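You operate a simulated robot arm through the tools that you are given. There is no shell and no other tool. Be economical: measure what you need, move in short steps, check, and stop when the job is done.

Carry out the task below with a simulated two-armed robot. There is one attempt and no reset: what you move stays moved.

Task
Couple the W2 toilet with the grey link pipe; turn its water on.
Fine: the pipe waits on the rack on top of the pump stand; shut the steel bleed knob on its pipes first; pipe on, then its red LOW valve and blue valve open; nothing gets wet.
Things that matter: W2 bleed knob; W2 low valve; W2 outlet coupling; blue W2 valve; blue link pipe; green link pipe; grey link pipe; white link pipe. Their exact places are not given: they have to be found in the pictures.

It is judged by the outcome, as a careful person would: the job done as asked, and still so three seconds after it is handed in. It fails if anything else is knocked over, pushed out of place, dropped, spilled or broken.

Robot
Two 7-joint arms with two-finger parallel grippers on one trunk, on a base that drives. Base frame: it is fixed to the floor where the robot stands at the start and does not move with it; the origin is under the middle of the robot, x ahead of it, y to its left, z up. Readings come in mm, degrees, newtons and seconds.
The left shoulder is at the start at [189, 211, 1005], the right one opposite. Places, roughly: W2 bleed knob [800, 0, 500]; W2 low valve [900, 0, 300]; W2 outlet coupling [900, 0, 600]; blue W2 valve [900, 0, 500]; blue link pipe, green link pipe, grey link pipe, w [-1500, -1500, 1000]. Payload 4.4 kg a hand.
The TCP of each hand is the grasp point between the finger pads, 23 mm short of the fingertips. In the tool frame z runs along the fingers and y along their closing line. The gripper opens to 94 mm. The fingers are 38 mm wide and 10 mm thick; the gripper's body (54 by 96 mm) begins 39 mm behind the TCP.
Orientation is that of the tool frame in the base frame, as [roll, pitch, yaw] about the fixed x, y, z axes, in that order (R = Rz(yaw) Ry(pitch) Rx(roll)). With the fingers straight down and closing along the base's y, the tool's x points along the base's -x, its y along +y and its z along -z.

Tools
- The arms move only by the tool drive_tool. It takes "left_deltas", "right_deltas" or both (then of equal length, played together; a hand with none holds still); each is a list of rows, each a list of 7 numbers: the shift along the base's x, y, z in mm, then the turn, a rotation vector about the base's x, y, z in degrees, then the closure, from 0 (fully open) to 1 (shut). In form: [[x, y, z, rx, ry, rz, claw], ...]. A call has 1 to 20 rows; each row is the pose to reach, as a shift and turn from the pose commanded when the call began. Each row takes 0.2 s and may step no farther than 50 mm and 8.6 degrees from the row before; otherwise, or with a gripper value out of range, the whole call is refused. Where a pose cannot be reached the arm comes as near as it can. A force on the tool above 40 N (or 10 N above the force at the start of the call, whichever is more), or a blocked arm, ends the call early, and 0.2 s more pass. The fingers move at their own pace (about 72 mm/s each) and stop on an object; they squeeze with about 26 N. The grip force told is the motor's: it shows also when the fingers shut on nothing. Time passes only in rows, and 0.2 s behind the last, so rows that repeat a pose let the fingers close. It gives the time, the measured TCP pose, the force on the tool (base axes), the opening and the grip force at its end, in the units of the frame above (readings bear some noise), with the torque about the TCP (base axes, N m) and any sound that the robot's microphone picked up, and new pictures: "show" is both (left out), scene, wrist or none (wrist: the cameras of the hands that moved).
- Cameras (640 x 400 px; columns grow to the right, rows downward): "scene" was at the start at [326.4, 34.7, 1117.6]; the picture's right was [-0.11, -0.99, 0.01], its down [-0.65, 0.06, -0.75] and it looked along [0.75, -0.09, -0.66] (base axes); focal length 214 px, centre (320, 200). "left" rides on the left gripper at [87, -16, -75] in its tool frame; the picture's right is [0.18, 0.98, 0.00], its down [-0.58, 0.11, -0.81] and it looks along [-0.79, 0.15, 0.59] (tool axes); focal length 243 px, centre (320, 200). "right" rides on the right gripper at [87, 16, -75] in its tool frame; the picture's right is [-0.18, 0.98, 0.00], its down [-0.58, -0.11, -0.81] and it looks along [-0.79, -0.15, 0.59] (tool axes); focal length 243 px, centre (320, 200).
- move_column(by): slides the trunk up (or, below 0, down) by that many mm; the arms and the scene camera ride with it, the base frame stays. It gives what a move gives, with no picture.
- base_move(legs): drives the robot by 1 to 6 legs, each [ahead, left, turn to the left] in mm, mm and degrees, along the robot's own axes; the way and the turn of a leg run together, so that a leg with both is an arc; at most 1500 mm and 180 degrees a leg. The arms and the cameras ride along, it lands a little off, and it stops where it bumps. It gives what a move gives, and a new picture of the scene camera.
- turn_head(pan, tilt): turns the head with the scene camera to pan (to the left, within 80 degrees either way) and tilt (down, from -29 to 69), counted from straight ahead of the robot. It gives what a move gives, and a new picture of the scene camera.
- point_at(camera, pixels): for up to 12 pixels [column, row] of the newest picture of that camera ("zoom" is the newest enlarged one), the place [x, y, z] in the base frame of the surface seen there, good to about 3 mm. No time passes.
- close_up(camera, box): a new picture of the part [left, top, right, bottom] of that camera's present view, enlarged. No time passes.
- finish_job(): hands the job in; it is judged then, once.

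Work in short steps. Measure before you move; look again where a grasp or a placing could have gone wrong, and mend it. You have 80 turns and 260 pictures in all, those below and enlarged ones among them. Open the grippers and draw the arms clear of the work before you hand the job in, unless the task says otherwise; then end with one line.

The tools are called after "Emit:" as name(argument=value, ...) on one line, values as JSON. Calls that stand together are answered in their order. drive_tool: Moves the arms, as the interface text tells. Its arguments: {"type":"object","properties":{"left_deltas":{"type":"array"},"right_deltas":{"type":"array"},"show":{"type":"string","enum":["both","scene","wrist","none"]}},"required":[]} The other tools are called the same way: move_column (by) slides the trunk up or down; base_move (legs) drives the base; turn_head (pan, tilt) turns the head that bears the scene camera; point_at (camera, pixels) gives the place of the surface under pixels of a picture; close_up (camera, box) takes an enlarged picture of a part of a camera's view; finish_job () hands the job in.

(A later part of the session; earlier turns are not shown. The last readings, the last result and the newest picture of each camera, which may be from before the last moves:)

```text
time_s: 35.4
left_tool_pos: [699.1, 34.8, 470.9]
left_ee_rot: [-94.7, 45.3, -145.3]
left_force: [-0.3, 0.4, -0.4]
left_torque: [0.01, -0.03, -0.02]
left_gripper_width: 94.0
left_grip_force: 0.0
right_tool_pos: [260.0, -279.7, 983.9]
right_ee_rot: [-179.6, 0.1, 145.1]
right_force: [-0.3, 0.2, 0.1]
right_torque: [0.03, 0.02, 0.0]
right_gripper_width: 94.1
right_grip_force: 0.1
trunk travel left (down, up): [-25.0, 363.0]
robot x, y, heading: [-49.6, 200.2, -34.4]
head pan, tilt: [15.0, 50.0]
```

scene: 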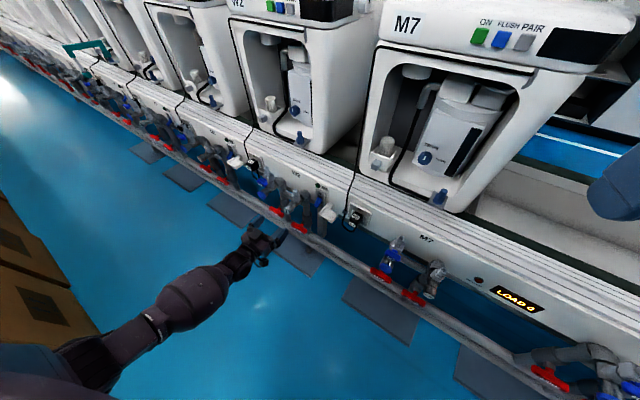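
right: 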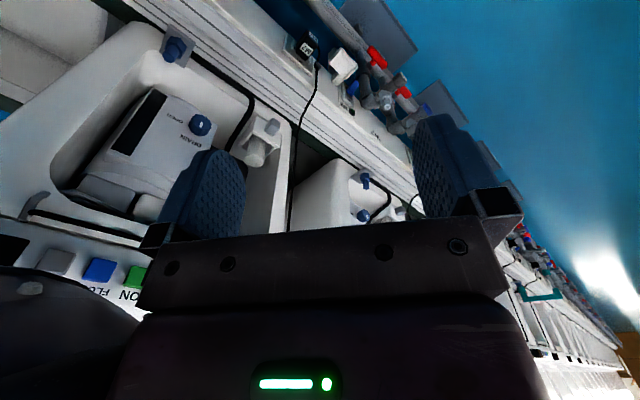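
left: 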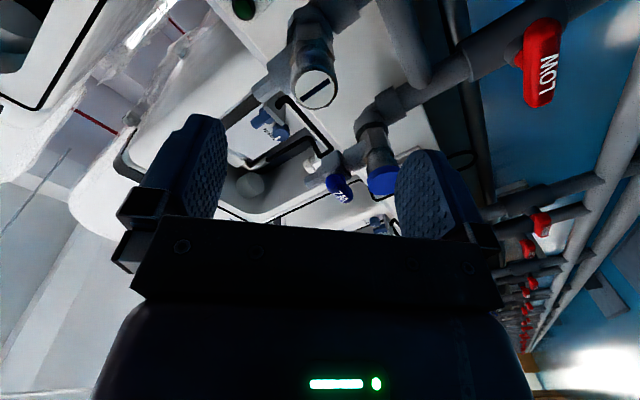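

Rolled fine. I advance 80 mm so the tips cover the knob's 20 mm length, then close.

Emit:
drive_tool(left_deltas=[[20, -26, 0, 0, 0, 0, 0], [40, -51, 0, 0, 0, 0, 0], [49, -63, 0, 0, 0, 0, 0], [49, -63, 0, 0, 0, 0, 0]], show="none")

Emit:
drive_tool(left_deltas=[[0, 0, 0, 0, 0, 0, 1], [0, 0, 0, 0, 0, 0, 1], [0, 0, 0, 0, 0, 0, 1]])

```text
time_s: 36.4
left_tool_pos: [748.4, -28.9, 471.2]
left_ee_rot: [-94.5, 45.2, -145.3]
left_force: [-0.3, 0.2, 0.2]
left_torque: [0.0, -0.01, -0.01]
left_gripper_width: 93.8
left_grip_force: 0.1
right_tool_pos: [260.1, -279.1, 984.3]
right_ee_rot: [-179.5, 0.1, 145.1]
right_force: [0.6, 0.0, 0.5]
right_torque: [0.03, 0.02, 0.0]
right_gripper_width: 93.9
right_grip_force: 0.1
trunk travel left (down, up): [-25.0, 363.0]
robot x, y, heading: [-47.3, 195.8, -34.4]
head pan, tilt: [15.0, 50.0]
```

```text
time_s: 37.2
left_tool_pos: [747.9, -29.3, 471.1]
left_ee_rot: [-94.5, 45.2, -145.3]
left_force: [0.1, -0.1, -1.0]
left_torque: [-0.24, -0.17, -0.5]
left_gripper_width: 32.7
left_grip_force: 45.2
right_tool_pos: [260.5, -279.1, 984.5]
right_ee_rot: [-179.6, 0.2, 145.1]
right_force: [-0.1, -0.1, -0.6]
right_torque: [-0.05, 0.0, 0.01]
right_gripper_width: 94.2
right_grip_force: 0.0
trunk travel left (down, up): [-25.0, 363.0]
robot x, y, heading: [-47.5, 200.9, -34.6]
head pan, tilt: [15.0, 50.0]
```

scene: 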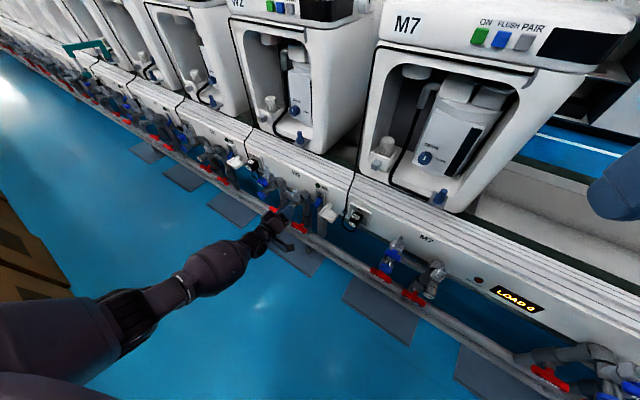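
left: 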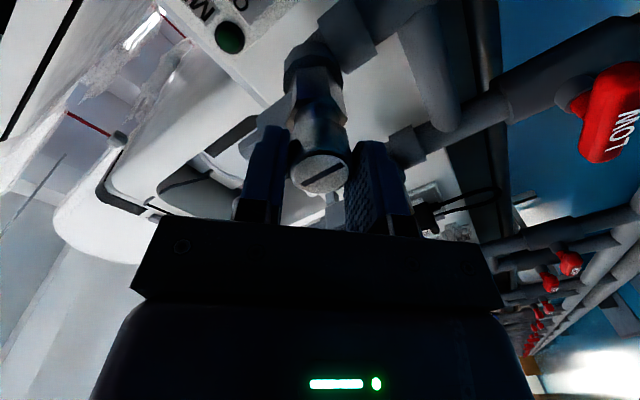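

Knob gripped at 32.7 mm. I turn clockwise (as seen from the aisle) by 30° and check the torque.

Emit:
drive_tool(left_deltas=[[0, 0, 0, 4.6, -5.9, 0, 1], [0, 0, 0, 9.2, -11.8, 0, 1], [0, 0, 0, 13.8, -17.8, 0, 1], [0, 0, 0, 18.4, -23.7, 0, 1], [0, 0, 0, 18.4, -23.7, 0, 1]], show="wrist")

```text
time_s: 38.4
left_tool_pos: [747.3, -27.1, 470.4]
left_ee_rot: [-100.8, 75.4, -150.9]
left_force: [-2.5, -3.4, -1.2]
left_torque: [-0.9, -0.64, -0.86]
left_gripper_width: 33.0
left_grip_force: 44.8
right_tool_pos: [259.9, -279.3, 984.0]
right_ee_rot: [-179.5, 0.2, 145.0]
right_force: [-1.2, 0.0, 0.2]
right_torque: [-0.01, 0.03, 0.01]
right_gripper_width: 93.8
right_grip_force: 0.0
trunk travel left (down, up): [-25.0, 363.0]
robot x, y, heading: [-47.1, 200.6, -34.5]
head pan, tilt: [15.0, 50.0]
```

left: 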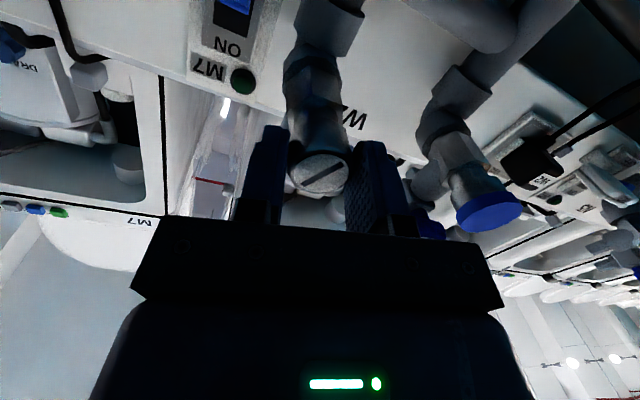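

The slot follows the hand with little resistance. I continue to 93° in all.

Emit:
drive_tool(left_deltas=[[0, 0, 0, 4.6, -5.9, 0, 1], [0, 0, 0, 9.2, -11.8, 0, 1], [0, 0, 0, 13.8, -17.8, 0, 1], [0, 0, 0, 18.4, -23.7, 0, 1], [0, 0, 0, 23, -29.6, 0, 1], [0, 0, 0, 27.6, -35.5, 0, 1], [0, 0, 0, 32.2, -41.5, 0, 1], [0, 0, 0, 36.8, -47.4, 0, 1], [0, 0, 0, 38.6, -49.8, 0, 1], [0, 0, 0, 38.6, -49.8, 0, 1]], show="wrist")

Emit:
close_up(camera="left", box=[260, 120, 380, 220])

```text
time_s: 40.6
left_tool_pos: [746.7, -28.7, 469.9]
left_ee_rot: [89.7, 41.6, 40.8]
left_force: [-14.2, -14.3, -4.2]
left_torque: [0.11, 0.91, -0.86]
left_gripper_width: 32.7
left_grip_force: 45.0
right_tool_pos: [260.6, -281.2, 982.9]
right_ee_rot: [-179.6, 0.0, 145.0]
right_force: [0.3, 1.2, 0.0]
right_torque: [-0.02, -0.04, -0.01]
right_gripper_width: 94.2
right_grip_force: 0.1
trunk travel left (down, up): [-25.0, 363.0]
robot x, y, heading: [-48.5, 200.5, -34.4]
head pan, tilt: [15.0, 50.0]
```

left: 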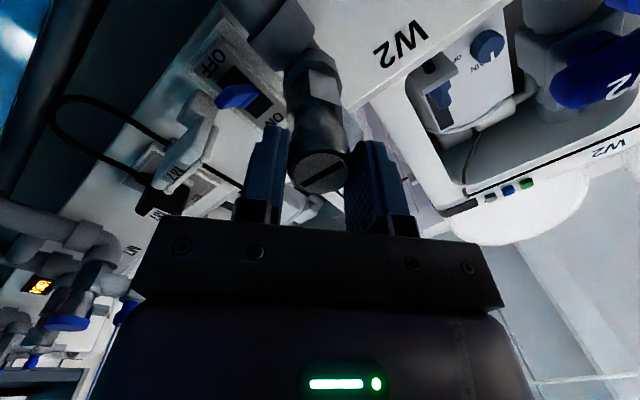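

```text
4.00 times, centred on (320, 170) of left
```

zoom: 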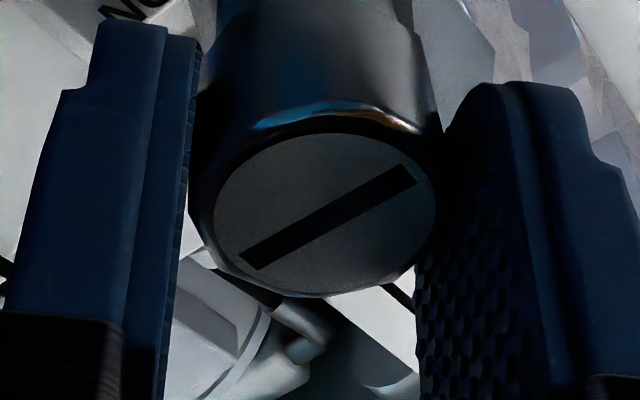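

Torque now shows resistance. I open, back off 80 mm, and look at the slot.

Emit:
drive_tool(left_deltas=[[0, 0, 0, 0, 0, 0, 0], [0, 0, 0, 0, 0, 0, 0], [0, 0, 0, 0, 0, 0, 0], [-20, 26, 0, 0, 0, 0, 0], [-49, 63, 0, 0, 0, 0, 0], [-49, 63, 0, 0, 0, 0, 0]], show="wrist")

Emit:
close_up(camera="left", box=[260, 50, 380, 130])

```text
time_s: 42.0
left_tool_pos: [700.8, 35.1, 470.8]
left_ee_rot: [89.5, 41.6, 40.7]
left_force: [-0.2, -0.3, -0.3]
left_torque: [-0.02, 0.01, 0.0]
left_gripper_width: 94.2
left_grip_force: 0.0
right_tool_pos: [259.6, -281.1, 983.0]
right_ee_rot: [-179.6, 0.1, 145.1]
right_force: [-0.1, 0.4, 0.0]
right_torque: [-0.01, -0.02, 0.02]
right_gripper_width: 94.0
right_grip_force: 0.0
trunk travel left (down, up): [-25.0, 363.0]
robot x, y, heading: [-48.4, 199.8, -34.3]
head pan, tilt: [15.0, 50.0]
```

left: 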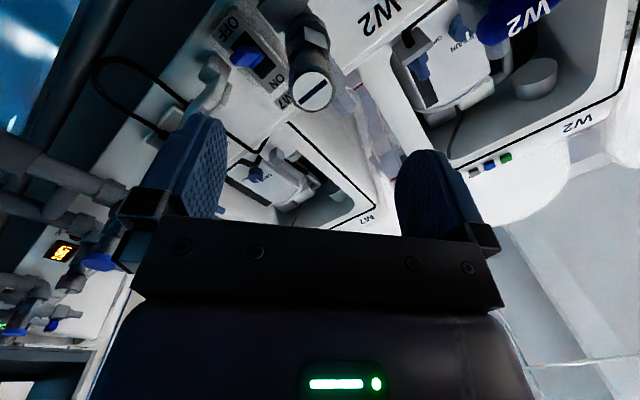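

```text
5.00 times, centred on (320, 90) of left
```

zoom: 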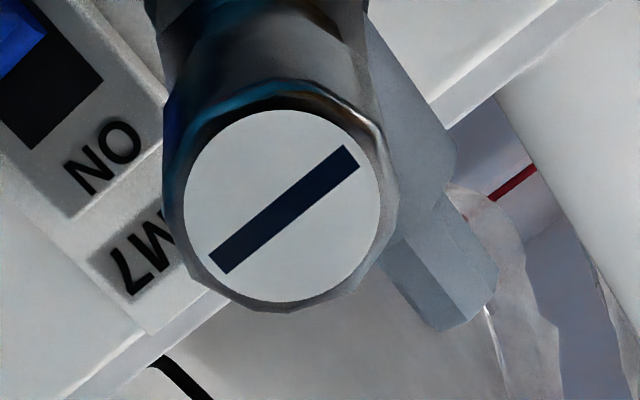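

The slot now lies parallel to the bench edge: bleed shut. I unroll and tip the left hand down again, then raise it for travel.

Emit:
drive_tool(left_deltas=[[-5, 6, 0, -4.6, 5.9, 0, 0], [-10, 12, 0, -9.2, 11.8, 0, 0], [-12, 16, 0, -13.8, 17.8, 0, 0], [-15, 19, 0, -18.4, 23.7, 0, 0], [-18, 24, 0, -23, 29.6, 0, 0], [-21, 27, 0, -27.6, 35.5, 0, 0], [-21, 27, 0, -27.6, 35.5, 0, 0]], show="none")

Emit:
drive_tool(left_deltas=[[-3, 4, 0, 5.92, 4.6, 0, 0], [-6, 9, 0, 11.85, 9.2, 0, 0], [-9, 13, 10, 17.8, 13.8, 0, 0], [-13, 17, 20, 23.7, 18.4, 0, 0], [-17, 22, 40, 29.6, 23, 0, 0], [-20, 26, 60, 35.5, 27.6, 0, 0], [-24, 30, 80, 41.5, 32.2, 0, 0], [-28, 35, 100, 47.4, 36.8, 0, 0], [-32, 40, 120, 53.3, 41.4, 0, 0], [-36, 46, 150, 59.2, 46, 0, 0], [-40, 51, 180, 65.2, 50.6, 0, 0], [-43, 55, 210, 69.5, 53.9, 0, 0], [-60, 75, 250, 69.5, 53.9, 0, 0], [-75, 95, 290, 69.5, 53.9, 0, 0], [-75, 95, 330, 69.5, 53.9, 0, 0], [-75, 95, 370, 69.5, 53.9, 0, 0], [-75, 95, 410, 69.5, 53.9, 0, 0], [-75, 95, 450, 69.5, 53.9, 0, 0]], show="none")

Emit:
turn_head(pan=-60, tilt=35)

```text
time_s: 43.6
left_tool_pos: [677.7, 62.0, 470.4]
left_ee_rot: [120.3, 86.1, 70.6]
left_force: [0.3, 1.0, -0.2]
left_torque: [0.01, 0.02, -0.02]
left_gripper_width: 94.0
left_grip_force: 0.0
right_tool_pos: [261.1, -280.2, 984.6]
right_ee_rot: [-179.6, 0.1, 145.2]
right_force: [0.4, 0.7, 0.6]
right_torque: [0.05, 0.04, 0.0]
right_gripper_width: 94.0
right_grip_force: 0.1
trunk travel left (down, up): [-25.0, 363.0]
robot x, y, heading: [-50.5, 198.7, -34.2]
head pan, tilt: [15.0, 50.0]
```

```text
time_s: 47.4
left_tool_pos: [603.1, 158.5, 921.5]
left_ee_rot: [177.5, 0.0, 124.5]
left_force: [-0.5, -0.2, 0.5]
left_torque: [0.01, -0.02, -0.01]
left_gripper_width: 93.6
left_grip_force: 0.0
right_tool_pos: [260.3, -279.2, 983.7]
right_ee_rot: [-179.6, 0.1, 145.1]
right_force: [-0.8, 0.2, 0.4]
right_torque: [0.0, -0.03, -0.03]
right_gripper_width: 93.8
right_grip_force: 0.0
trunk travel left (down, up): [-25.0, 363.0]
robot x, y, heading: [-48.7, 201.7, -34.2]
head pan, tilt: [15.0, 50.0]
```

```text
time_s: 48.9
left_tool_pos: [604.5, 158.9, 919.6]
left_ee_rot: [177.6, -0.1, 124.3]
left_force: [-0.2, 0.3, -0.3]
left_torque: [-0.01, 0.01, 0.0]
left_gripper_width: 94.1
left_grip_force: 0.0
right_tool_pos: [259.9, -279.6, 982.9]
right_ee_rot: [-179.6, 0.0, 145.1]
right_force: [-0.9, 0.1, 0.2]
right_torque: [0.01, -0.01, 0.01]
right_gripper_width: 93.8
right_grip_force: 0.1
trunk travel left (down, up): [-25.0, 363.0]
robot x, y, heading: [-44.4, 197.6, -34.4]
head pan, tilt: [-60.0, 35.0]
```

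scene: 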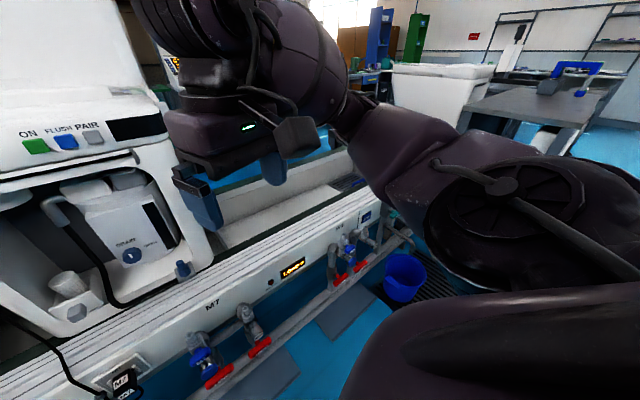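

A grey-topped stand with a blue pipe on it shows at (575,75). I turn the base right by 70° (hands reach n≈466 at most, clear of the toilets) and look.

Emit:
base_move(legs=[[0, 0, -75]])

Emit:
turn_head(pan=-25, tilt=25)

```text
time_s: 52.4
left_tool_pos: [92.3, -439.1, 919.9]
left_ee_rot: [177.5, -0.1, 50.5]
left_force: [0.2, -0.2, -0.1]
left_torque: [0.0, -0.03, -0.04]
left_gripper_width: 94.2
left_grip_force: 0.1
right_tool_pos: [-424.2, -230.0, 983.2]
right_ee_rot: [-179.7, 0.2, 71.2]
right_force: [0.1, -0.7, -0.2]
right_torque: [0.0, -0.04, 0.0]
right_gripper_width: 93.9
right_grip_force: 0.0
trunk travel left (down, up): [-25.0, 363.0]
robot x, y, heading: [-45.5, 201.0, -108.2]
head pan, tilt: [-60.0, 35.0]
```

scene: 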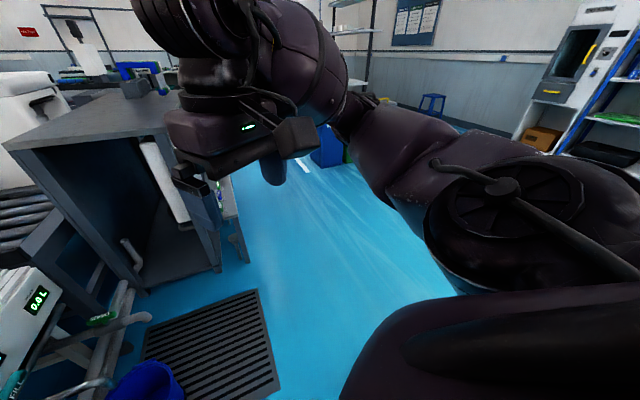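

```text
time_s: 53.5
left_tool_pos: [91.4, -438.6, 921.8]
left_ee_rot: [177.5, -0.1, 50.4]
left_force: [-0.2, -1.2, -0.3]
left_torque: [-0.03, -0.03, 0.03]
left_gripper_width: 93.8
left_grip_force: 0.2
right_tool_pos: [-423.6, -229.5, 984.5]
right_ee_rot: [-179.6, 0.1, 71.2]
right_force: [-0.1, 0.2, -0.2]
right_torque: [0.0, -0.03, 0.02]
right_gripper_width: 94.1
right_grip_force: 0.0
trunk travel left (down, up): [-25.0, 363.0]
robot x, y, heading: [-44.3, 198.0, -108.3]
head pan, tilt: [-25.0, 25.0]
```

scene: 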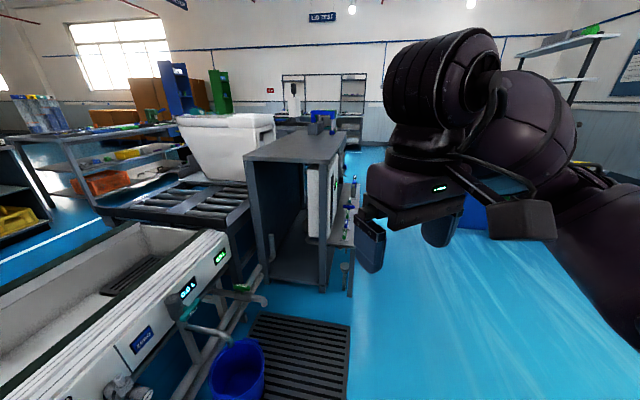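

The pump stand is the grey-topped bench at (300,150). I enlarge its top and measure.

Emit:
close_up(camera="scene", box=[240, 95, 368, 175])

Emit:
point_at(camera="scene", pixels=[[325, 113], [310, 125], [248, 158], [318, 158], [340, 130], [265, 340], [350, 330], [333, 230]])

```text
5.00 times, centred on (304, 135) of scene
```

zoom: 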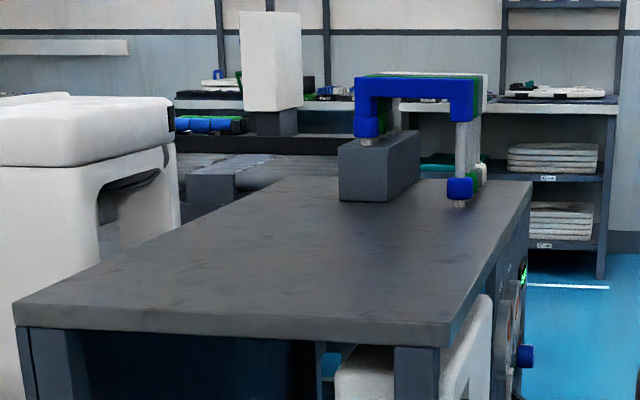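

```text
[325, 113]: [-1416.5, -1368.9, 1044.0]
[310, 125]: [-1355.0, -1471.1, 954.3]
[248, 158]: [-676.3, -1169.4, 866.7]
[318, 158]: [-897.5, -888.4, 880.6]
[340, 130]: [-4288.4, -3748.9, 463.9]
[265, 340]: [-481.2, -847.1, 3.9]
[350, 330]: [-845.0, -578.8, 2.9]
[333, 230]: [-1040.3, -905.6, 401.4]
```

The rack stands on the stand's aisle side near (-1416,-1369), with pipes one behind another along the row. I turn to face down the aisle and look before driving.

Emit:
base_move(legs=[[0, 0, -34]])

Emit:
turn_head(pan=-40, tilt=30)

```text
time_s: 55.5
left_tool_pos: [-289.5, -407.6, 920.1]
left_ee_rot: [177.5, -0.2, 16.3]
left_force: [0.1, 0.0, 0.5]
left_torque: [-0.03, 0.0, 0.01]
left_gripper_width: 94.2
left_grip_force: 0.0
right_tool_pos: [-600.0, 53.4, 984.3]
right_ee_rot: [-179.8, 0.1, 37.1]
right_force: [0.5, 0.2, 0.7]
right_torque: [0.02, 0.01, -0.02]
right_gripper_width: 94.3
right_grip_force: 0.1
trunk travel left (down, up): [-25.0, 363.0]
robot x, y, heading: [-49.0, 200.4, -142.3]
head pan, tilt: [-25.0, 25.0]
```

scene: 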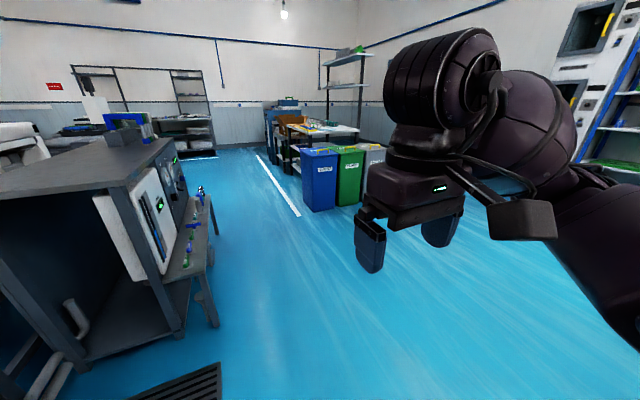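

```text
time_s: 56.3
left_tool_pos: [-289.2, -407.3, 920.9]
left_ee_rot: [177.5, -0.1, 16.3]
left_force: [0.5, -0.9, -0.1]
left_torque: [0.0, -0.01, 0.01]
left_gripper_width: 94.0
left_grip_force: 0.1
right_tool_pos: [-599.6, 53.8, 983.6]
right_ee_rot: [-179.7, 0.1, 37.1]
right_force: [-1.1, -0.1, 0.0]
right_torque: [0.0, -0.01, -0.01]
right_gripper_width: 93.9
right_grip_force: 0.0
trunk travel left (down, up): [-25.0, 363.0]
robot x, y, heading: [-50.3, 198.4, -142.2]
head pan, tilt: [-40.0, 30.0]
```

scene: 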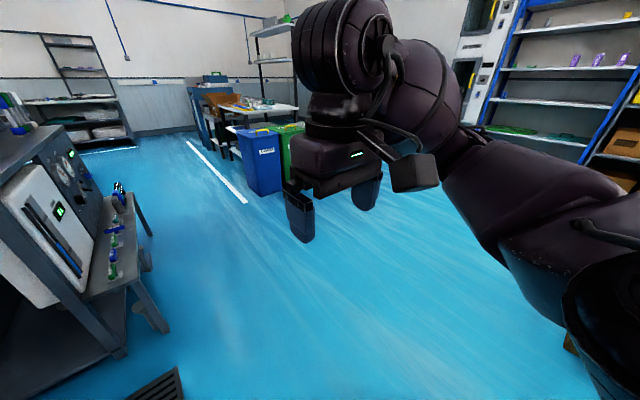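

Ahead-right is free floor. I measure the low shelf protruding at the stand's aisle side (145,260), its foot (165,330), the bin (262,190) and the floor.

Emit:
point_at(camera="scene", pixels=[[145, 265], [165, 328], [128, 205], [262, 190], [120, 350], [350, 330], [480, 350], [215, 170]])

```text
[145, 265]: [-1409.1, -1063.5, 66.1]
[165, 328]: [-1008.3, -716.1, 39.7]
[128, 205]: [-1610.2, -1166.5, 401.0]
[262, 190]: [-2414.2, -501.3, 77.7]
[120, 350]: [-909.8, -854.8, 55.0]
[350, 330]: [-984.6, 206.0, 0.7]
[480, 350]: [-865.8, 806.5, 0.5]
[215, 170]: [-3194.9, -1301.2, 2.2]
```

The low shelf ends at n≈-60, so my base must stay beyond n≈-400. I drive down the aisle well clear and then turn to face the stand.

Emit:
base_move(legs=[[900, -420, 0], [986, 0, 0], [0, 0, 90]])

Emit:
turn_head(pan=-10, tilt=30)

```text
time_s: 70.0
left_tool_pos: [-1179.4, -858.8, 921.0]
left_ee_rot: [177.5, -0.1, 107.3]
left_force: [0.2, -1.1, -0.5]
left_torque: [-0.01, 0.04, -0.03]
left_gripper_width: 93.7
left_grip_force: 0.0
right_tool_pos: [-1636.2, -1176.0, 984.0]
right_ee_rot: [-179.6, 0.1, 128.1]
right_force: [0.8, 0.3, 0.1]
right_torque: [-0.01, 0.01, -0.01]
right_gripper_width: 93.8
right_grip_force: 0.1
trunk travel left (down, up): [-25.0, 363.0]
robot x, y, heading: [-1790.2, -625.9, -51.3]
head pan, tilt: [-40.0, 30.0]
```

scene: 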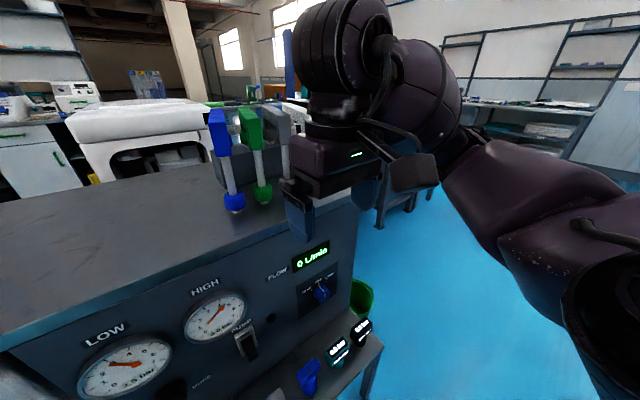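

```text
time_s: 70.9
left_tool_pos: [-1179.5, -858.1, 920.3]
left_ee_rot: [177.6, -0.2, 107.2]
left_force: [-1.2, -0.2, 1.0]
left_torque: [-0.04, 0.0, 0.0]
left_gripper_width: 93.9
left_grip_force: 0.1
right_tool_pos: [-1635.5, -1175.3, 983.5]
right_ee_rot: [-179.6, 0.1, 128.0]
right_force: [1.4, 0.4, -0.6]
right_torque: [-0.03, -0.03, -0.02]
right_gripper_width: 93.9
right_grip_force: 0.0
trunk travel left (down, up): [-25.0, 363.0]
robot x, y, heading: [-1786.9, -625.8, -51.3]
head pan, tilt: [-10.0, 30.0]
```

scene: 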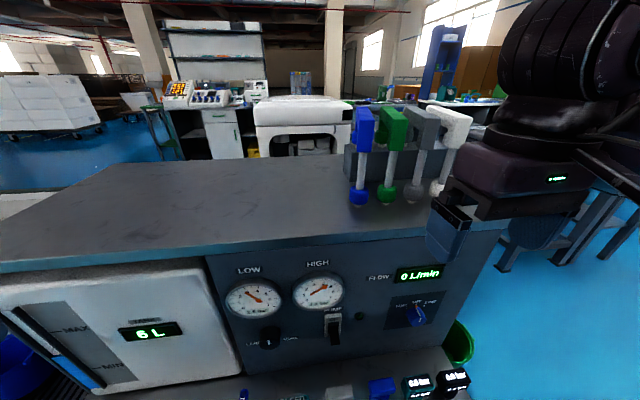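

The rack shows blue (362,125), green (392,125), grey (424,122), white (455,125). I zoom and measure.

Emit:
close_up(camera="scene", box=[335, 90, 479, 220])

Emit:
point_at(camera="zoom", pixels=[[250, 110], [275, 110], [345, 110], [370, 110], [405, 105], [430, 105], [480, 130], [400, 260], [365, 310], [375, 330], [370, 350], [300, 270]])

```text
3.08 times, centred on (407, 155) of scene
```

zoom: 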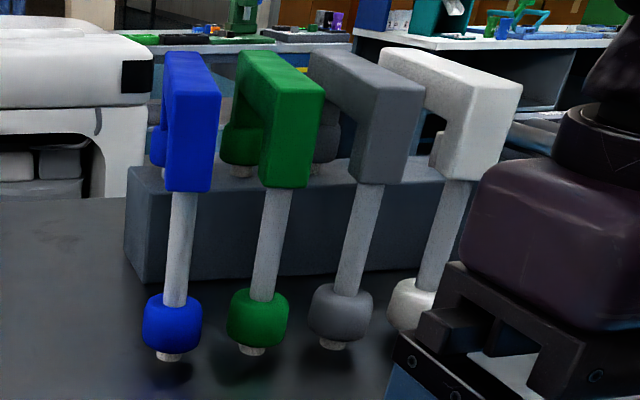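

```text
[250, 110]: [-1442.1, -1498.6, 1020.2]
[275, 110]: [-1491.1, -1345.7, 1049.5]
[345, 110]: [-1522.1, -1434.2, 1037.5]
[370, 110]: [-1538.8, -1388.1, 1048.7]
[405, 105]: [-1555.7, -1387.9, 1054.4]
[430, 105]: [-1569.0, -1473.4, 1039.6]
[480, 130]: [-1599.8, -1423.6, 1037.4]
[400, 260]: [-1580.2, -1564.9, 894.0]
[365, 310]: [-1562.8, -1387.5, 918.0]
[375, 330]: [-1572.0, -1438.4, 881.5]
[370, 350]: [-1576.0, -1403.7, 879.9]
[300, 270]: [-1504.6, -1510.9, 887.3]
```

I measure the top faces and sides of green, grey and white bars to get spacing and bar size.

Emit:
point_at(camera="zoom", pixels=[[330, 60], [355, 72], [380, 86], [368, 92], [412, 88], [345, 50], [290, 80], [265, 80], [400, 60], [455, 72], [395, 165], [370, 130]])

Emit:
close_up(camera="right", box=[0, 0, 640, 400])

```text
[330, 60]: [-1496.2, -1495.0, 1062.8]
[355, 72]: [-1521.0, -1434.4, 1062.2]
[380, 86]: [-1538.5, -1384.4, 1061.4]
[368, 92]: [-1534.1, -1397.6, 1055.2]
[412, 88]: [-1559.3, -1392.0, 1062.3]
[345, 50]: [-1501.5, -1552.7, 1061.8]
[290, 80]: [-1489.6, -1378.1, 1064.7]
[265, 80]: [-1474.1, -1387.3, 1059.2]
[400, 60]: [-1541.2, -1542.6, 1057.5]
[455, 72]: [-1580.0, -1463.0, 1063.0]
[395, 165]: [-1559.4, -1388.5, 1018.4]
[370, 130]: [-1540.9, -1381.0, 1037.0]
```

```text
1.00 times, centred on (320, 200) of right (not enlarged: the box is as wide or as high as the picture)
```

zoom: 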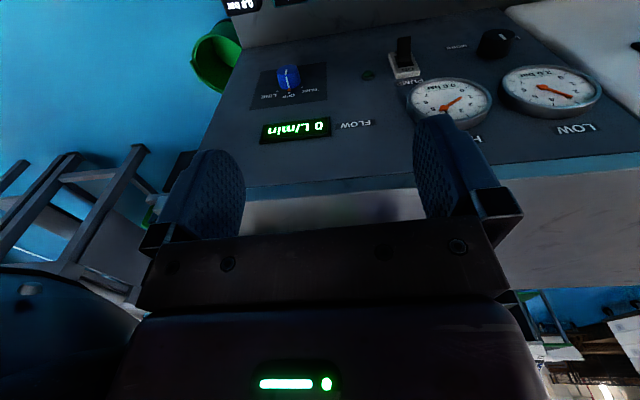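

Bars run along (0.354,-0.935), about 28 mm wide, tops at z 1062, spaced ~58 mm; the grey bar's middle is about (-1523,-1458). I raise the right hand and bring it above the grey bar, yawed −17° to close across it and half closed to fit between neighbours.

Emit:
drive_tool(right_deltas=[[0, 0, 45, 0, 0, 0, 0.3], [0, 0, 90, 0, 0, -3, 0.49], [0, 0, 136, 0, 0, -6, 0.49], [16, -40, 136, 0, 0, -8, 0.49], [32, -81, 136, 0, 0, -10, 0.49], [48, -121, 136, 0, 0, -12, 0.49], [64, -161, 136, 0, 0, -14, 0.49], [80, -202, 136, 0, 0, -16, 0.49], [96, -242, 136, 0, 0, -17.3, 0.49], [112, -283, 136, 0, 0, -17.3, 0.49], [112, -283, 136, 0, 0, -17.3, 0.49]])

```text
time_s: 73.3
left_tool_pos: [-1179.8, -858.5, 921.4]
left_ee_rot: [177.6, 0.0, 107.3]
left_force: [-0.6, -1.1, -0.8]
left_torque: [0.02, 0.0, -0.03]
left_gripper_width: 94.1
left_grip_force: 0.1
right_tool_pos: [-1523.9, -1457.6, 1120.7]
right_ee_rot: [-179.7, 0.1, 110.7]
right_force: [-0.4, -0.1, -0.6]
right_torque: [-0.05, 0.0, -0.01]
right_gripper_width: 47.9
right_grip_force: 0.0
trunk travel left (down, up): [-25.0, 363.0]
robot x, y, heading: [-1792.2, -627.0, -51.5]
head pan, tilt: [-10.0, 30.0]
```

scene: 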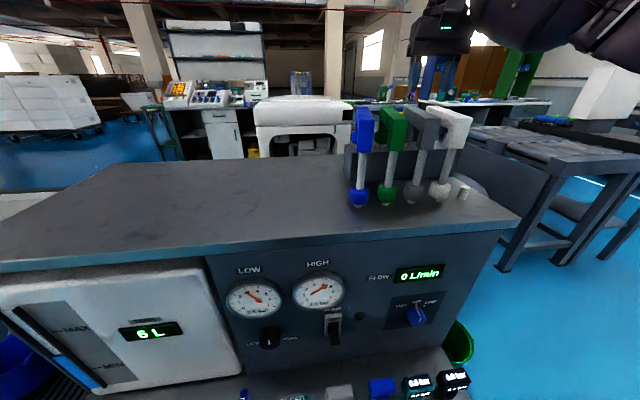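
right: 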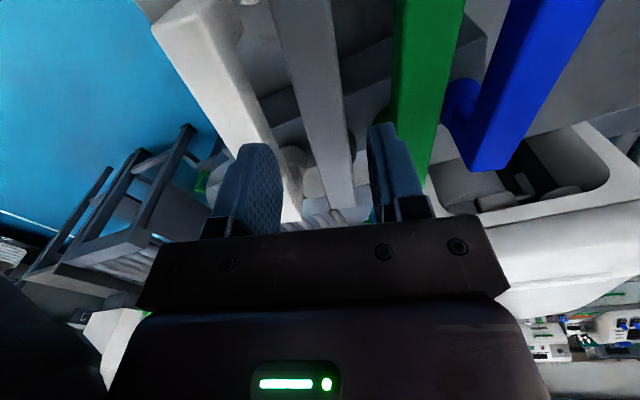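

The grey bar lies between the fingers; I measure its edges in the wrist view to centre accurately.

Emit:
point_at(camera="right", pixels=[[276, 20], [328, 20], [300, 110], [336, 110], [318, 60], [322, 185], [350, 185], [235, 80], [398, 60], [455, 60], [175, 30]])

Emit:
close_up(camera="scene", box=[340, 95, 484, 215])

```text
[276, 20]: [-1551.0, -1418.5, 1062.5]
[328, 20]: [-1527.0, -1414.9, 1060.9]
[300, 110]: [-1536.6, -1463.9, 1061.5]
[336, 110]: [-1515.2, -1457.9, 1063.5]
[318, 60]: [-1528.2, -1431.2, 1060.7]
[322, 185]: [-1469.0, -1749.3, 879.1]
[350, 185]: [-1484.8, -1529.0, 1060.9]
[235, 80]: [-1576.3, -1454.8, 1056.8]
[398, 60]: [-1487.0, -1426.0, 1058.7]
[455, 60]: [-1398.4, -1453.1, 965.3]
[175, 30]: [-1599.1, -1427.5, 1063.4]
```

```text
3.33 times, centred on (412, 155) of scene
```

zoom: 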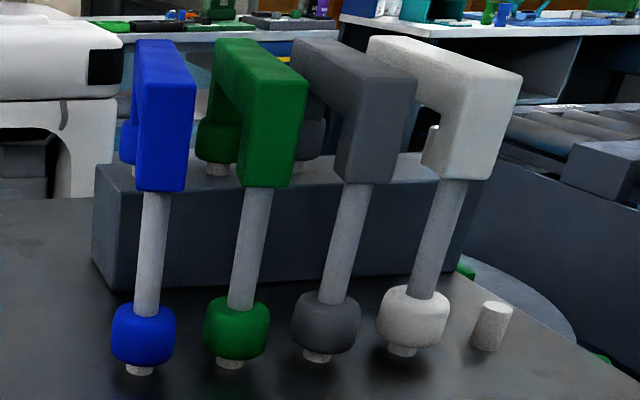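

Bar centre sits within 2 mm of the TCP line, with 35 mm gaps to the neighbours. I descend 75 mm and close.

Emit:
drive_tool(right_deltas=[[-1, 0, -25, 0, 0, 0, 0.49], [-1, 0, -50, 0, 0, 0, 0.49], [-1, 0, -75, 0, 0, 0, 0.49], [-1, 0, -75, 0, 0, 0, 0.49], [-1, 0, -75, 0, 0, 0, 1], [-1, 0, -75, 0, 0, 0, 1], [-1, 0, -75, 0, 0, 0, 1]])

Emit:
close_up(camera="scene", box=[340, 95, 484, 215])

```text
time_s: 74.9
left_tool_pos: [-1179.1, -858.1, 920.8]
left_ee_rot: [177.5, -0.2, 107.3]
left_force: [-0.6, -0.2, 0.7]
left_torque: [0.01, -0.03, -0.01]
left_gripper_width: 93.8
left_grip_force: 0.1
right_tool_pos: [-1525.0, -1457.1, 1044.7]
right_ee_rot: [-179.8, 0.1, 110.8]
right_force: [0.5, 0.4, 2.9]
right_torque: [-0.08, -0.09, 0.01]
right_gripper_width: 26.3
right_grip_force: 26.0
trunk travel left (down, up): [-25.0, 363.0]
robot x, y, heading: [-1787.9, -629.6, -51.4]
head pan, tilt: [-10.0, 30.0]
```

scene: 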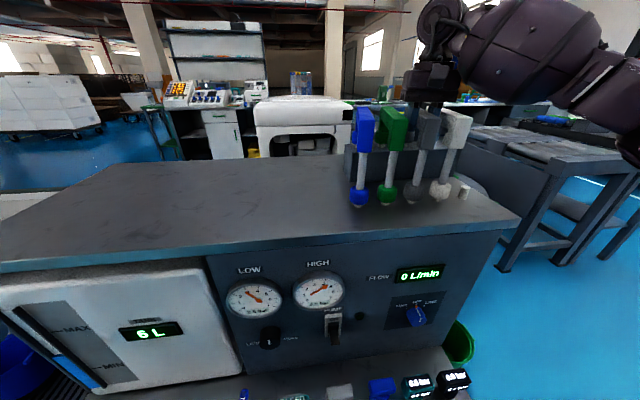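
right: 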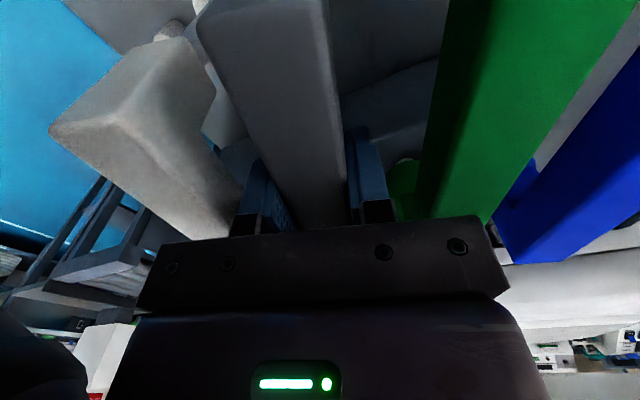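

```text
3.33 times, centred on (412, 155) of scene
```

zoom: 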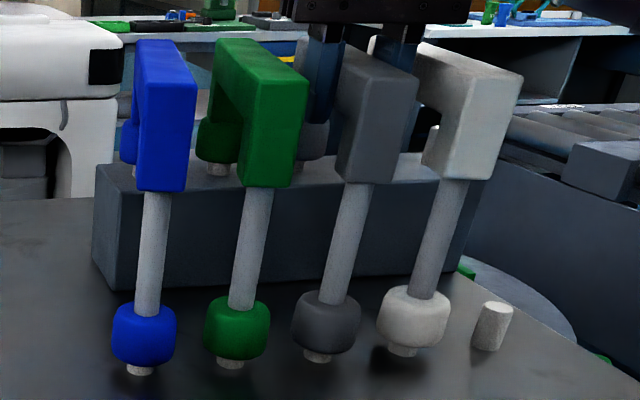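

Gripped (26.3 mm, 26 N). I lift straight up, slowly at first.

Emit:
drive_tool(right_deltas=[[0, 0, 10, 0, 0, 0, 1], [0, 0, 20, 0, 0, 0, 1], [0, 0, 30, 0, 0, 0, 1], [0, 0, 40, 0, 0, 0, 1], [0, 0, 60, 0, 0, 0, 1], [0, 0, 80, 0, 0, 0, 1], [0, 0, 110, 0, 0, 0, 1], [0, 0, 140, 0, 0, 0, 1], [0, 0, 140, 0, 0, 0, 1]])

Emit:
close_up(camera="scene", box=[320, 30, 512, 220])

```text
time_s: 76.9
left_tool_pos: [-1178.6, -858.7, 919.5]
left_ee_rot: [177.5, -0.3, 107.3]
left_force: [0.9, -0.9, -0.3]
left_torque: [0.01, -0.01, 0.01]
left_gripper_width: 94.1
left_grip_force: 0.0
right_tool_pos: [-1525.5, -1459.8, 1184.2]
right_ee_rot: [-179.6, 0.0, 110.6]
right_force: [-0.2, 1.2, -2.6]
right_torque: [0.02, 0.0, -0.01]
right_gripper_width: 26.3
right_grip_force: 26.0
trunk travel left (down, up): [-25.0, 363.0]
robot x, y, heading: [-1792.0, -625.8, -51.4]
head pan, tilt: [-10.0, 30.0]
```

scene: 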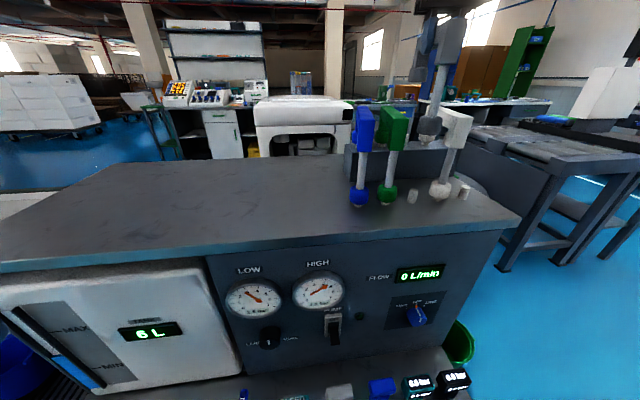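
right: 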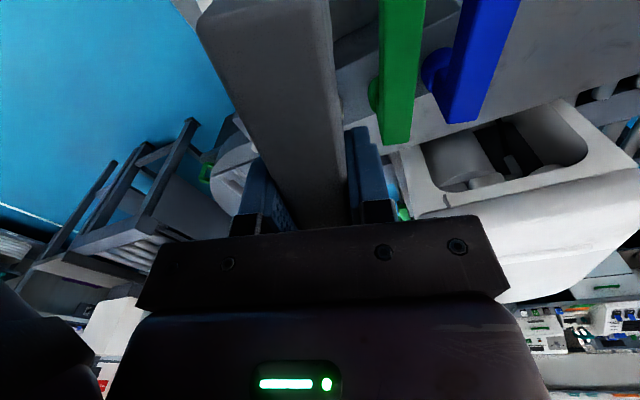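

```text
2.11 times, centred on (416, 125) of scene
```

zoom: 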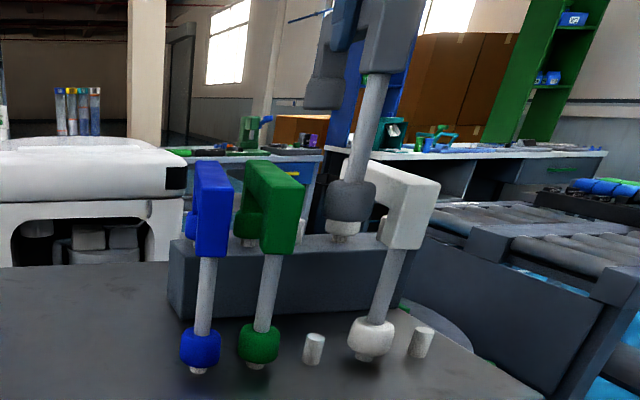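

The pipe hangs level in the hand. I measure its feet relative to the TCP: near foot (352,200), its lower edge (350,222), tube (370,130), far foot (322,95).

Emit:
point_at(camera="zoom", pixels=[[352, 200], [330, 202], [374, 205], [350, 219], [350, 188], [364, 140], [372, 100], [322, 95], [310, 95], [390, 55], [313, 340], [422, 330]])

```text
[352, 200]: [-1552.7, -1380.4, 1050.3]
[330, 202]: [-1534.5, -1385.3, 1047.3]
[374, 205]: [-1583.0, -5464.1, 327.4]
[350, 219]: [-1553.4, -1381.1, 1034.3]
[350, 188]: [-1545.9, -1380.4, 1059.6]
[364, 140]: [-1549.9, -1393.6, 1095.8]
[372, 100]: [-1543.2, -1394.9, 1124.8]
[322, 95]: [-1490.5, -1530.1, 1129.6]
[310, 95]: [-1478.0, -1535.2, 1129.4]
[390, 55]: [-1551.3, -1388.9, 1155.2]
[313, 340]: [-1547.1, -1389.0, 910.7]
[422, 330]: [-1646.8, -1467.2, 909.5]
```

Foot A sits at about TCP+(-23,+58), foot B at TCP+(36,-90); foot-to-foot (60,-148) fits W2's spout→post (53,-147), so no yaw is needed in the base frame. I draw the pipe back toward me over the rack's open side.

Emit:
drive_tool(right_deltas=[[-13, 36, 0, 0, 0, 0, 1], [-27, 73, 0, 0, 0, 0, 1], [-40, 109, 0, 0, 0, 0, 1], [-58, 145, 0, 0, 0, 0, 1], [-76, 182, 0, 0, 0, 0, 1], [-94, 218, 0, 0, 0, 0, 1], [-110, 240, 0, 0, 0, 0, 1], [-110, 240, 0, 0, 0, 0, 1]], show="scene")

```text
time_s: 78.7
left_tool_pos: [-1178.4, -858.8, 921.0]
left_ee_rot: [177.5, 0.0, 107.2]
left_force: [-0.1, 0.1, 0.0]
left_torque: [-0.02, -0.01, 0.03]
left_gripper_width: 93.9
left_grip_force: 0.2
right_tool_pos: [-1632.3, -1218.2, 1179.9]
right_ee_rot: [-179.7, 0.2, 110.7]
right_force: [-0.7, -1.0, -2.1]
right_torque: [0.01, -0.01, 0.05]
right_gripper_width: 26.2
right_grip_force: 26.1
right hand out of reach, approached as far as the arm can: row 6, 7, 8
trunk travel left (down, up): [-25.0, 363.0]
robot x, y, heading: [-1793.2, -624.2, -51.5]
head pan, tilt: [-10.0, 30.0]
```

scene: 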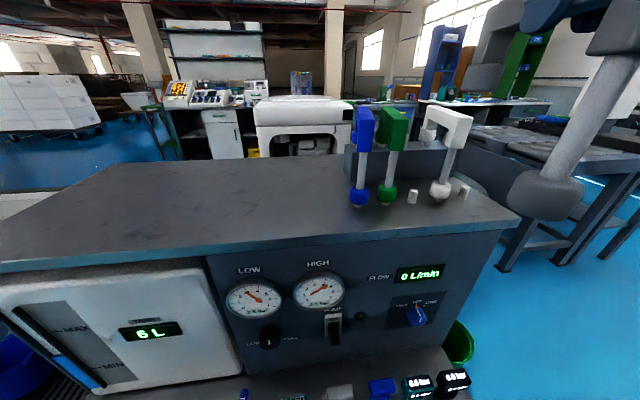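

Pipe is clear. I drive back along the way I came: a little back, left 990, then diagonally toward W2.

Emit:
base_move(legs=[[-60, 0, 0], [0, 990, 0], [450, 900, 0]])

```text
time_s: 96.1
left_tool_pos: [533.9, 7.6, 920.0]
left_ee_rot: [177.5, -0.2, 107.2]
left_force: [0.4, 0.3, -0.1]
left_torque: [-0.03, -0.02, -0.02]
left_gripper_width: 94.0
left_grip_force: 0.1
right_tool_pos: [80.9, -349.5, 1180.1]
right_ee_rot: [-179.8, 0.1, 110.6]
right_force: [-0.5, -0.4, -2.7]
right_torque: [-0.01, 0.01, -0.03]
right_gripper_width: 26.3
right_grip_force: 25.9
trunk travel left (down, up): [-25.0, 363.0]
robot x, y, heading: [-77.4, 243.0, -51.6]
head pan, tilt: [-10.0, 30.0]
```

scene: 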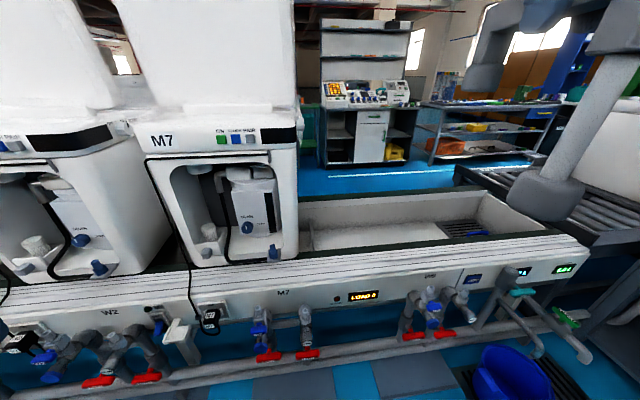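

I check the fronts of the toilets before moving nearer: M7 lid front (180,135), its shell (160,220), W2 post (100,266), W2 panel (70,140), bench front edge (120,285).

Emit:
point_at(camera="scene", pixels=[[180, 135], [155, 190], [245, 262], [275, 250], [100, 266], [70, 140], [100, 285], [200, 60], [60, 60], [270, 130]])

```text
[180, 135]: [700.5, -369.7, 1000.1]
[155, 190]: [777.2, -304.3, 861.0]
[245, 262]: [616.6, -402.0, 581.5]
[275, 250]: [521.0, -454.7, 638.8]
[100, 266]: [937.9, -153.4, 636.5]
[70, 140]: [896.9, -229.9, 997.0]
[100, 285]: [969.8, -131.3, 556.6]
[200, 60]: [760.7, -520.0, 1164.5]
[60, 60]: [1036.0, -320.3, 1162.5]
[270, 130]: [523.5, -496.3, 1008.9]
```

Toilet fronts are at n≈720, so the hand at n≈605 has about 110 mm of room. I turn 26° left and move up to W2.

Emit:
base_move(legs=[[0, 0, 26], [235, 262, 0]])

Emit:
turn_head(pan=-5, tilt=42)

```text
time_s: 100.3
left_tool_pos: [903.4, 430.2, 919.8]
left_ee_rot: [177.6, -0.1, 133.0]
left_force: [-0.3, -0.9, 0.1]
left_torque: [0.03, -0.01, -0.02]
left_gripper_width: 94.0
left_grip_force: 0.0
right_tool_pos: [652.5, -89.3, 1178.7]
right_ee_rot: [-179.8, 0.1, 136.4]
right_force: [1.0, -0.2, -2.1]
right_torque: [0.01, 0.04, 0.03]
right_gripper_width: 26.2
right_grip_force: 25.7
trunk travel left (down, up): [-25.0, 363.0]
robot x, y, heading: [253.4, 376.7, -25.5]
head pan, tilt: [-10.0, 30.0]
```

scene: 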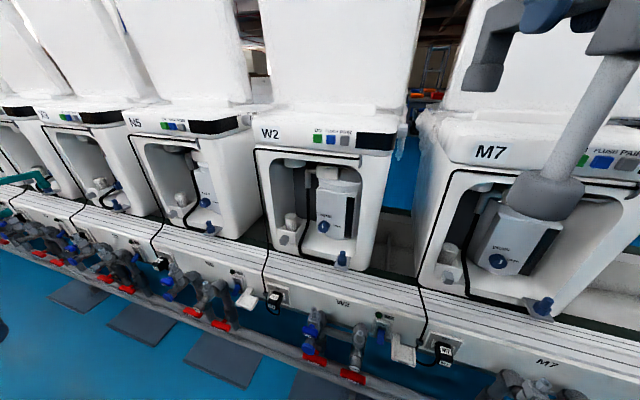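

```text
time_s: 101.0
left_tool_pos: [905.0, 430.3, 920.1]
left_ee_rot: [177.5, -0.2, 132.9]
left_force: [0.2, -0.3, 0.5]
left_torque: [-0.02, -0.04, 0.0]
left_gripper_width: 93.9
left_grip_force: 0.1
right_tool_pos: [652.4, -89.8, 1179.4]
right_ee_rot: [-179.7, 0.1, 136.5]
right_force: [1.0, 0.9, -2.4]
right_torque: [-0.02, 0.03, -0.02]
right_gripper_width: 26.5
right_grip_force: 26.2
trunk travel left (down, up): [-25.0, 363.0]
robot x, y, heading: [253.1, 371.7, -25.7]
head pan, tilt: [-5.0, 42.0]
```

scene: 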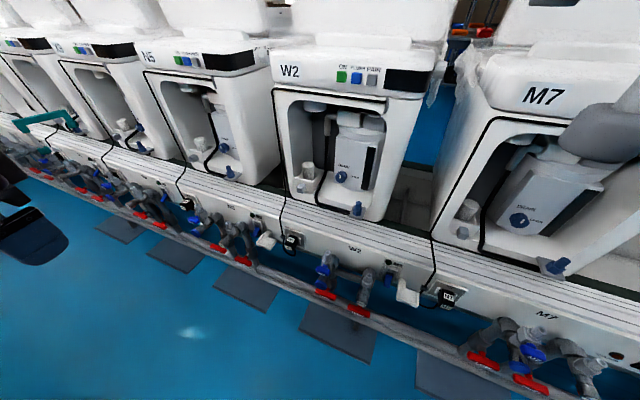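

I zoom on W2's spout (325,262) and post (358,208) to measure their centres exactly.

Emit:
close_up(camera="scene", box=[305, 240, 353, 280])

Emit:
point_at(camera="zoom", pixels=[[286, 165], [266, 170], [282, 185], [300, 190], [265, 210], [305, 215], [283, 240], [290, 150]])

Emit:
close_up(camera="scene", box=[340, 195, 380, 225])

Emit:
point_at(camera="zoom", pixels=[[290, 110], [290, 125], [270, 130], [310, 130], [290, 160], [290, 200], [250, 200], [330, 200]])

```text
10.00 times, centred on (329, 260) of scene
```

zoom: 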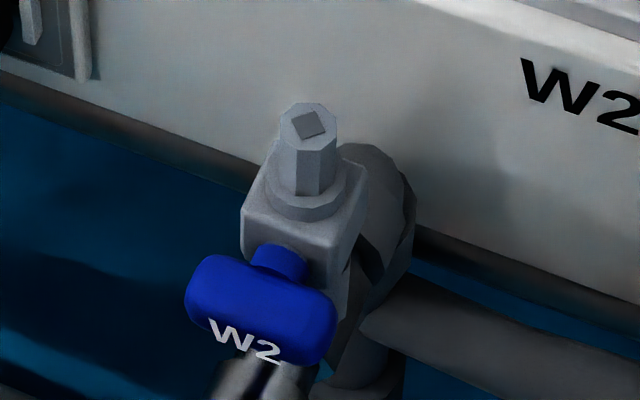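

```text
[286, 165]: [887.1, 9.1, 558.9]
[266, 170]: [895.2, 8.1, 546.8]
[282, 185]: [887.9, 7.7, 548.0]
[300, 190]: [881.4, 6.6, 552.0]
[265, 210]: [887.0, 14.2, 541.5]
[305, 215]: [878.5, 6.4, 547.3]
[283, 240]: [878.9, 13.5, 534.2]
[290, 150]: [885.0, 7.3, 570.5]
```

```text
13.33 times, centred on (360, 210) of scene
```

zoom: 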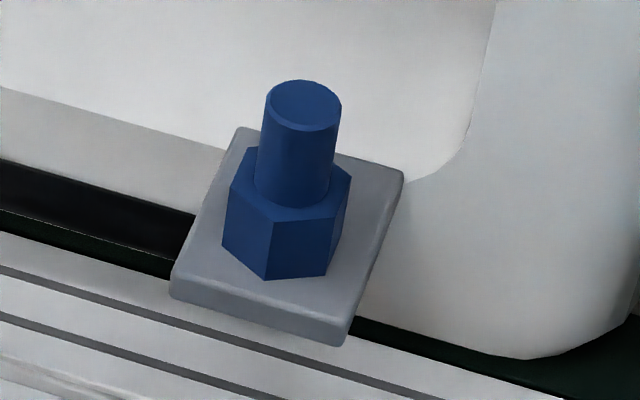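

```text
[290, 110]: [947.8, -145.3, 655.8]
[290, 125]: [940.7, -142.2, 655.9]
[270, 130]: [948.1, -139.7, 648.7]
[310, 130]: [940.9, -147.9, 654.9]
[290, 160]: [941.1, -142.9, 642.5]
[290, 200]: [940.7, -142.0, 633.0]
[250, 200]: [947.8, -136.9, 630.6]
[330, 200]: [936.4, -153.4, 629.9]
```

Emit:
point_at(camera="zoom", pixels=[[304, 105], [304, 95], [275, 103], [333, 106], [304, 127], [304, 84], [293, 165]])

Emit:
close_up(camera="scene", box=[305, 240, 353, 280])

Emit:
point_at(camera="zoom", pixels=[[308, 122], [295, 115], [322, 125], [308, 110], [308, 135], [288, 120], [330, 130], [300, 240], [310, 150]])

```text
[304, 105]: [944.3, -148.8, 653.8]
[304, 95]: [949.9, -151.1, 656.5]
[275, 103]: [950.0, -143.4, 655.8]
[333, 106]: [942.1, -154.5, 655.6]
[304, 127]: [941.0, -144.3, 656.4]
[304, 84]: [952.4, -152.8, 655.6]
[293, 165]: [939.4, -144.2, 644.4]
```

```text
10.00 times, centred on (329, 260) of scene
```

zoom: 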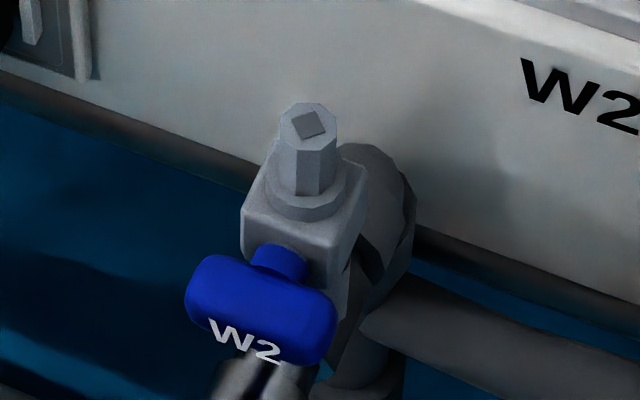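

```text
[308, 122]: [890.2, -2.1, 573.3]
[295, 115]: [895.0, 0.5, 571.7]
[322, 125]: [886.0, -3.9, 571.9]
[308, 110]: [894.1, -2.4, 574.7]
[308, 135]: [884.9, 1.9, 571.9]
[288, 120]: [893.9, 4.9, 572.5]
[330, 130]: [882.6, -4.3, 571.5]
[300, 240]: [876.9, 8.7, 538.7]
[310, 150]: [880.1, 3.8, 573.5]
```

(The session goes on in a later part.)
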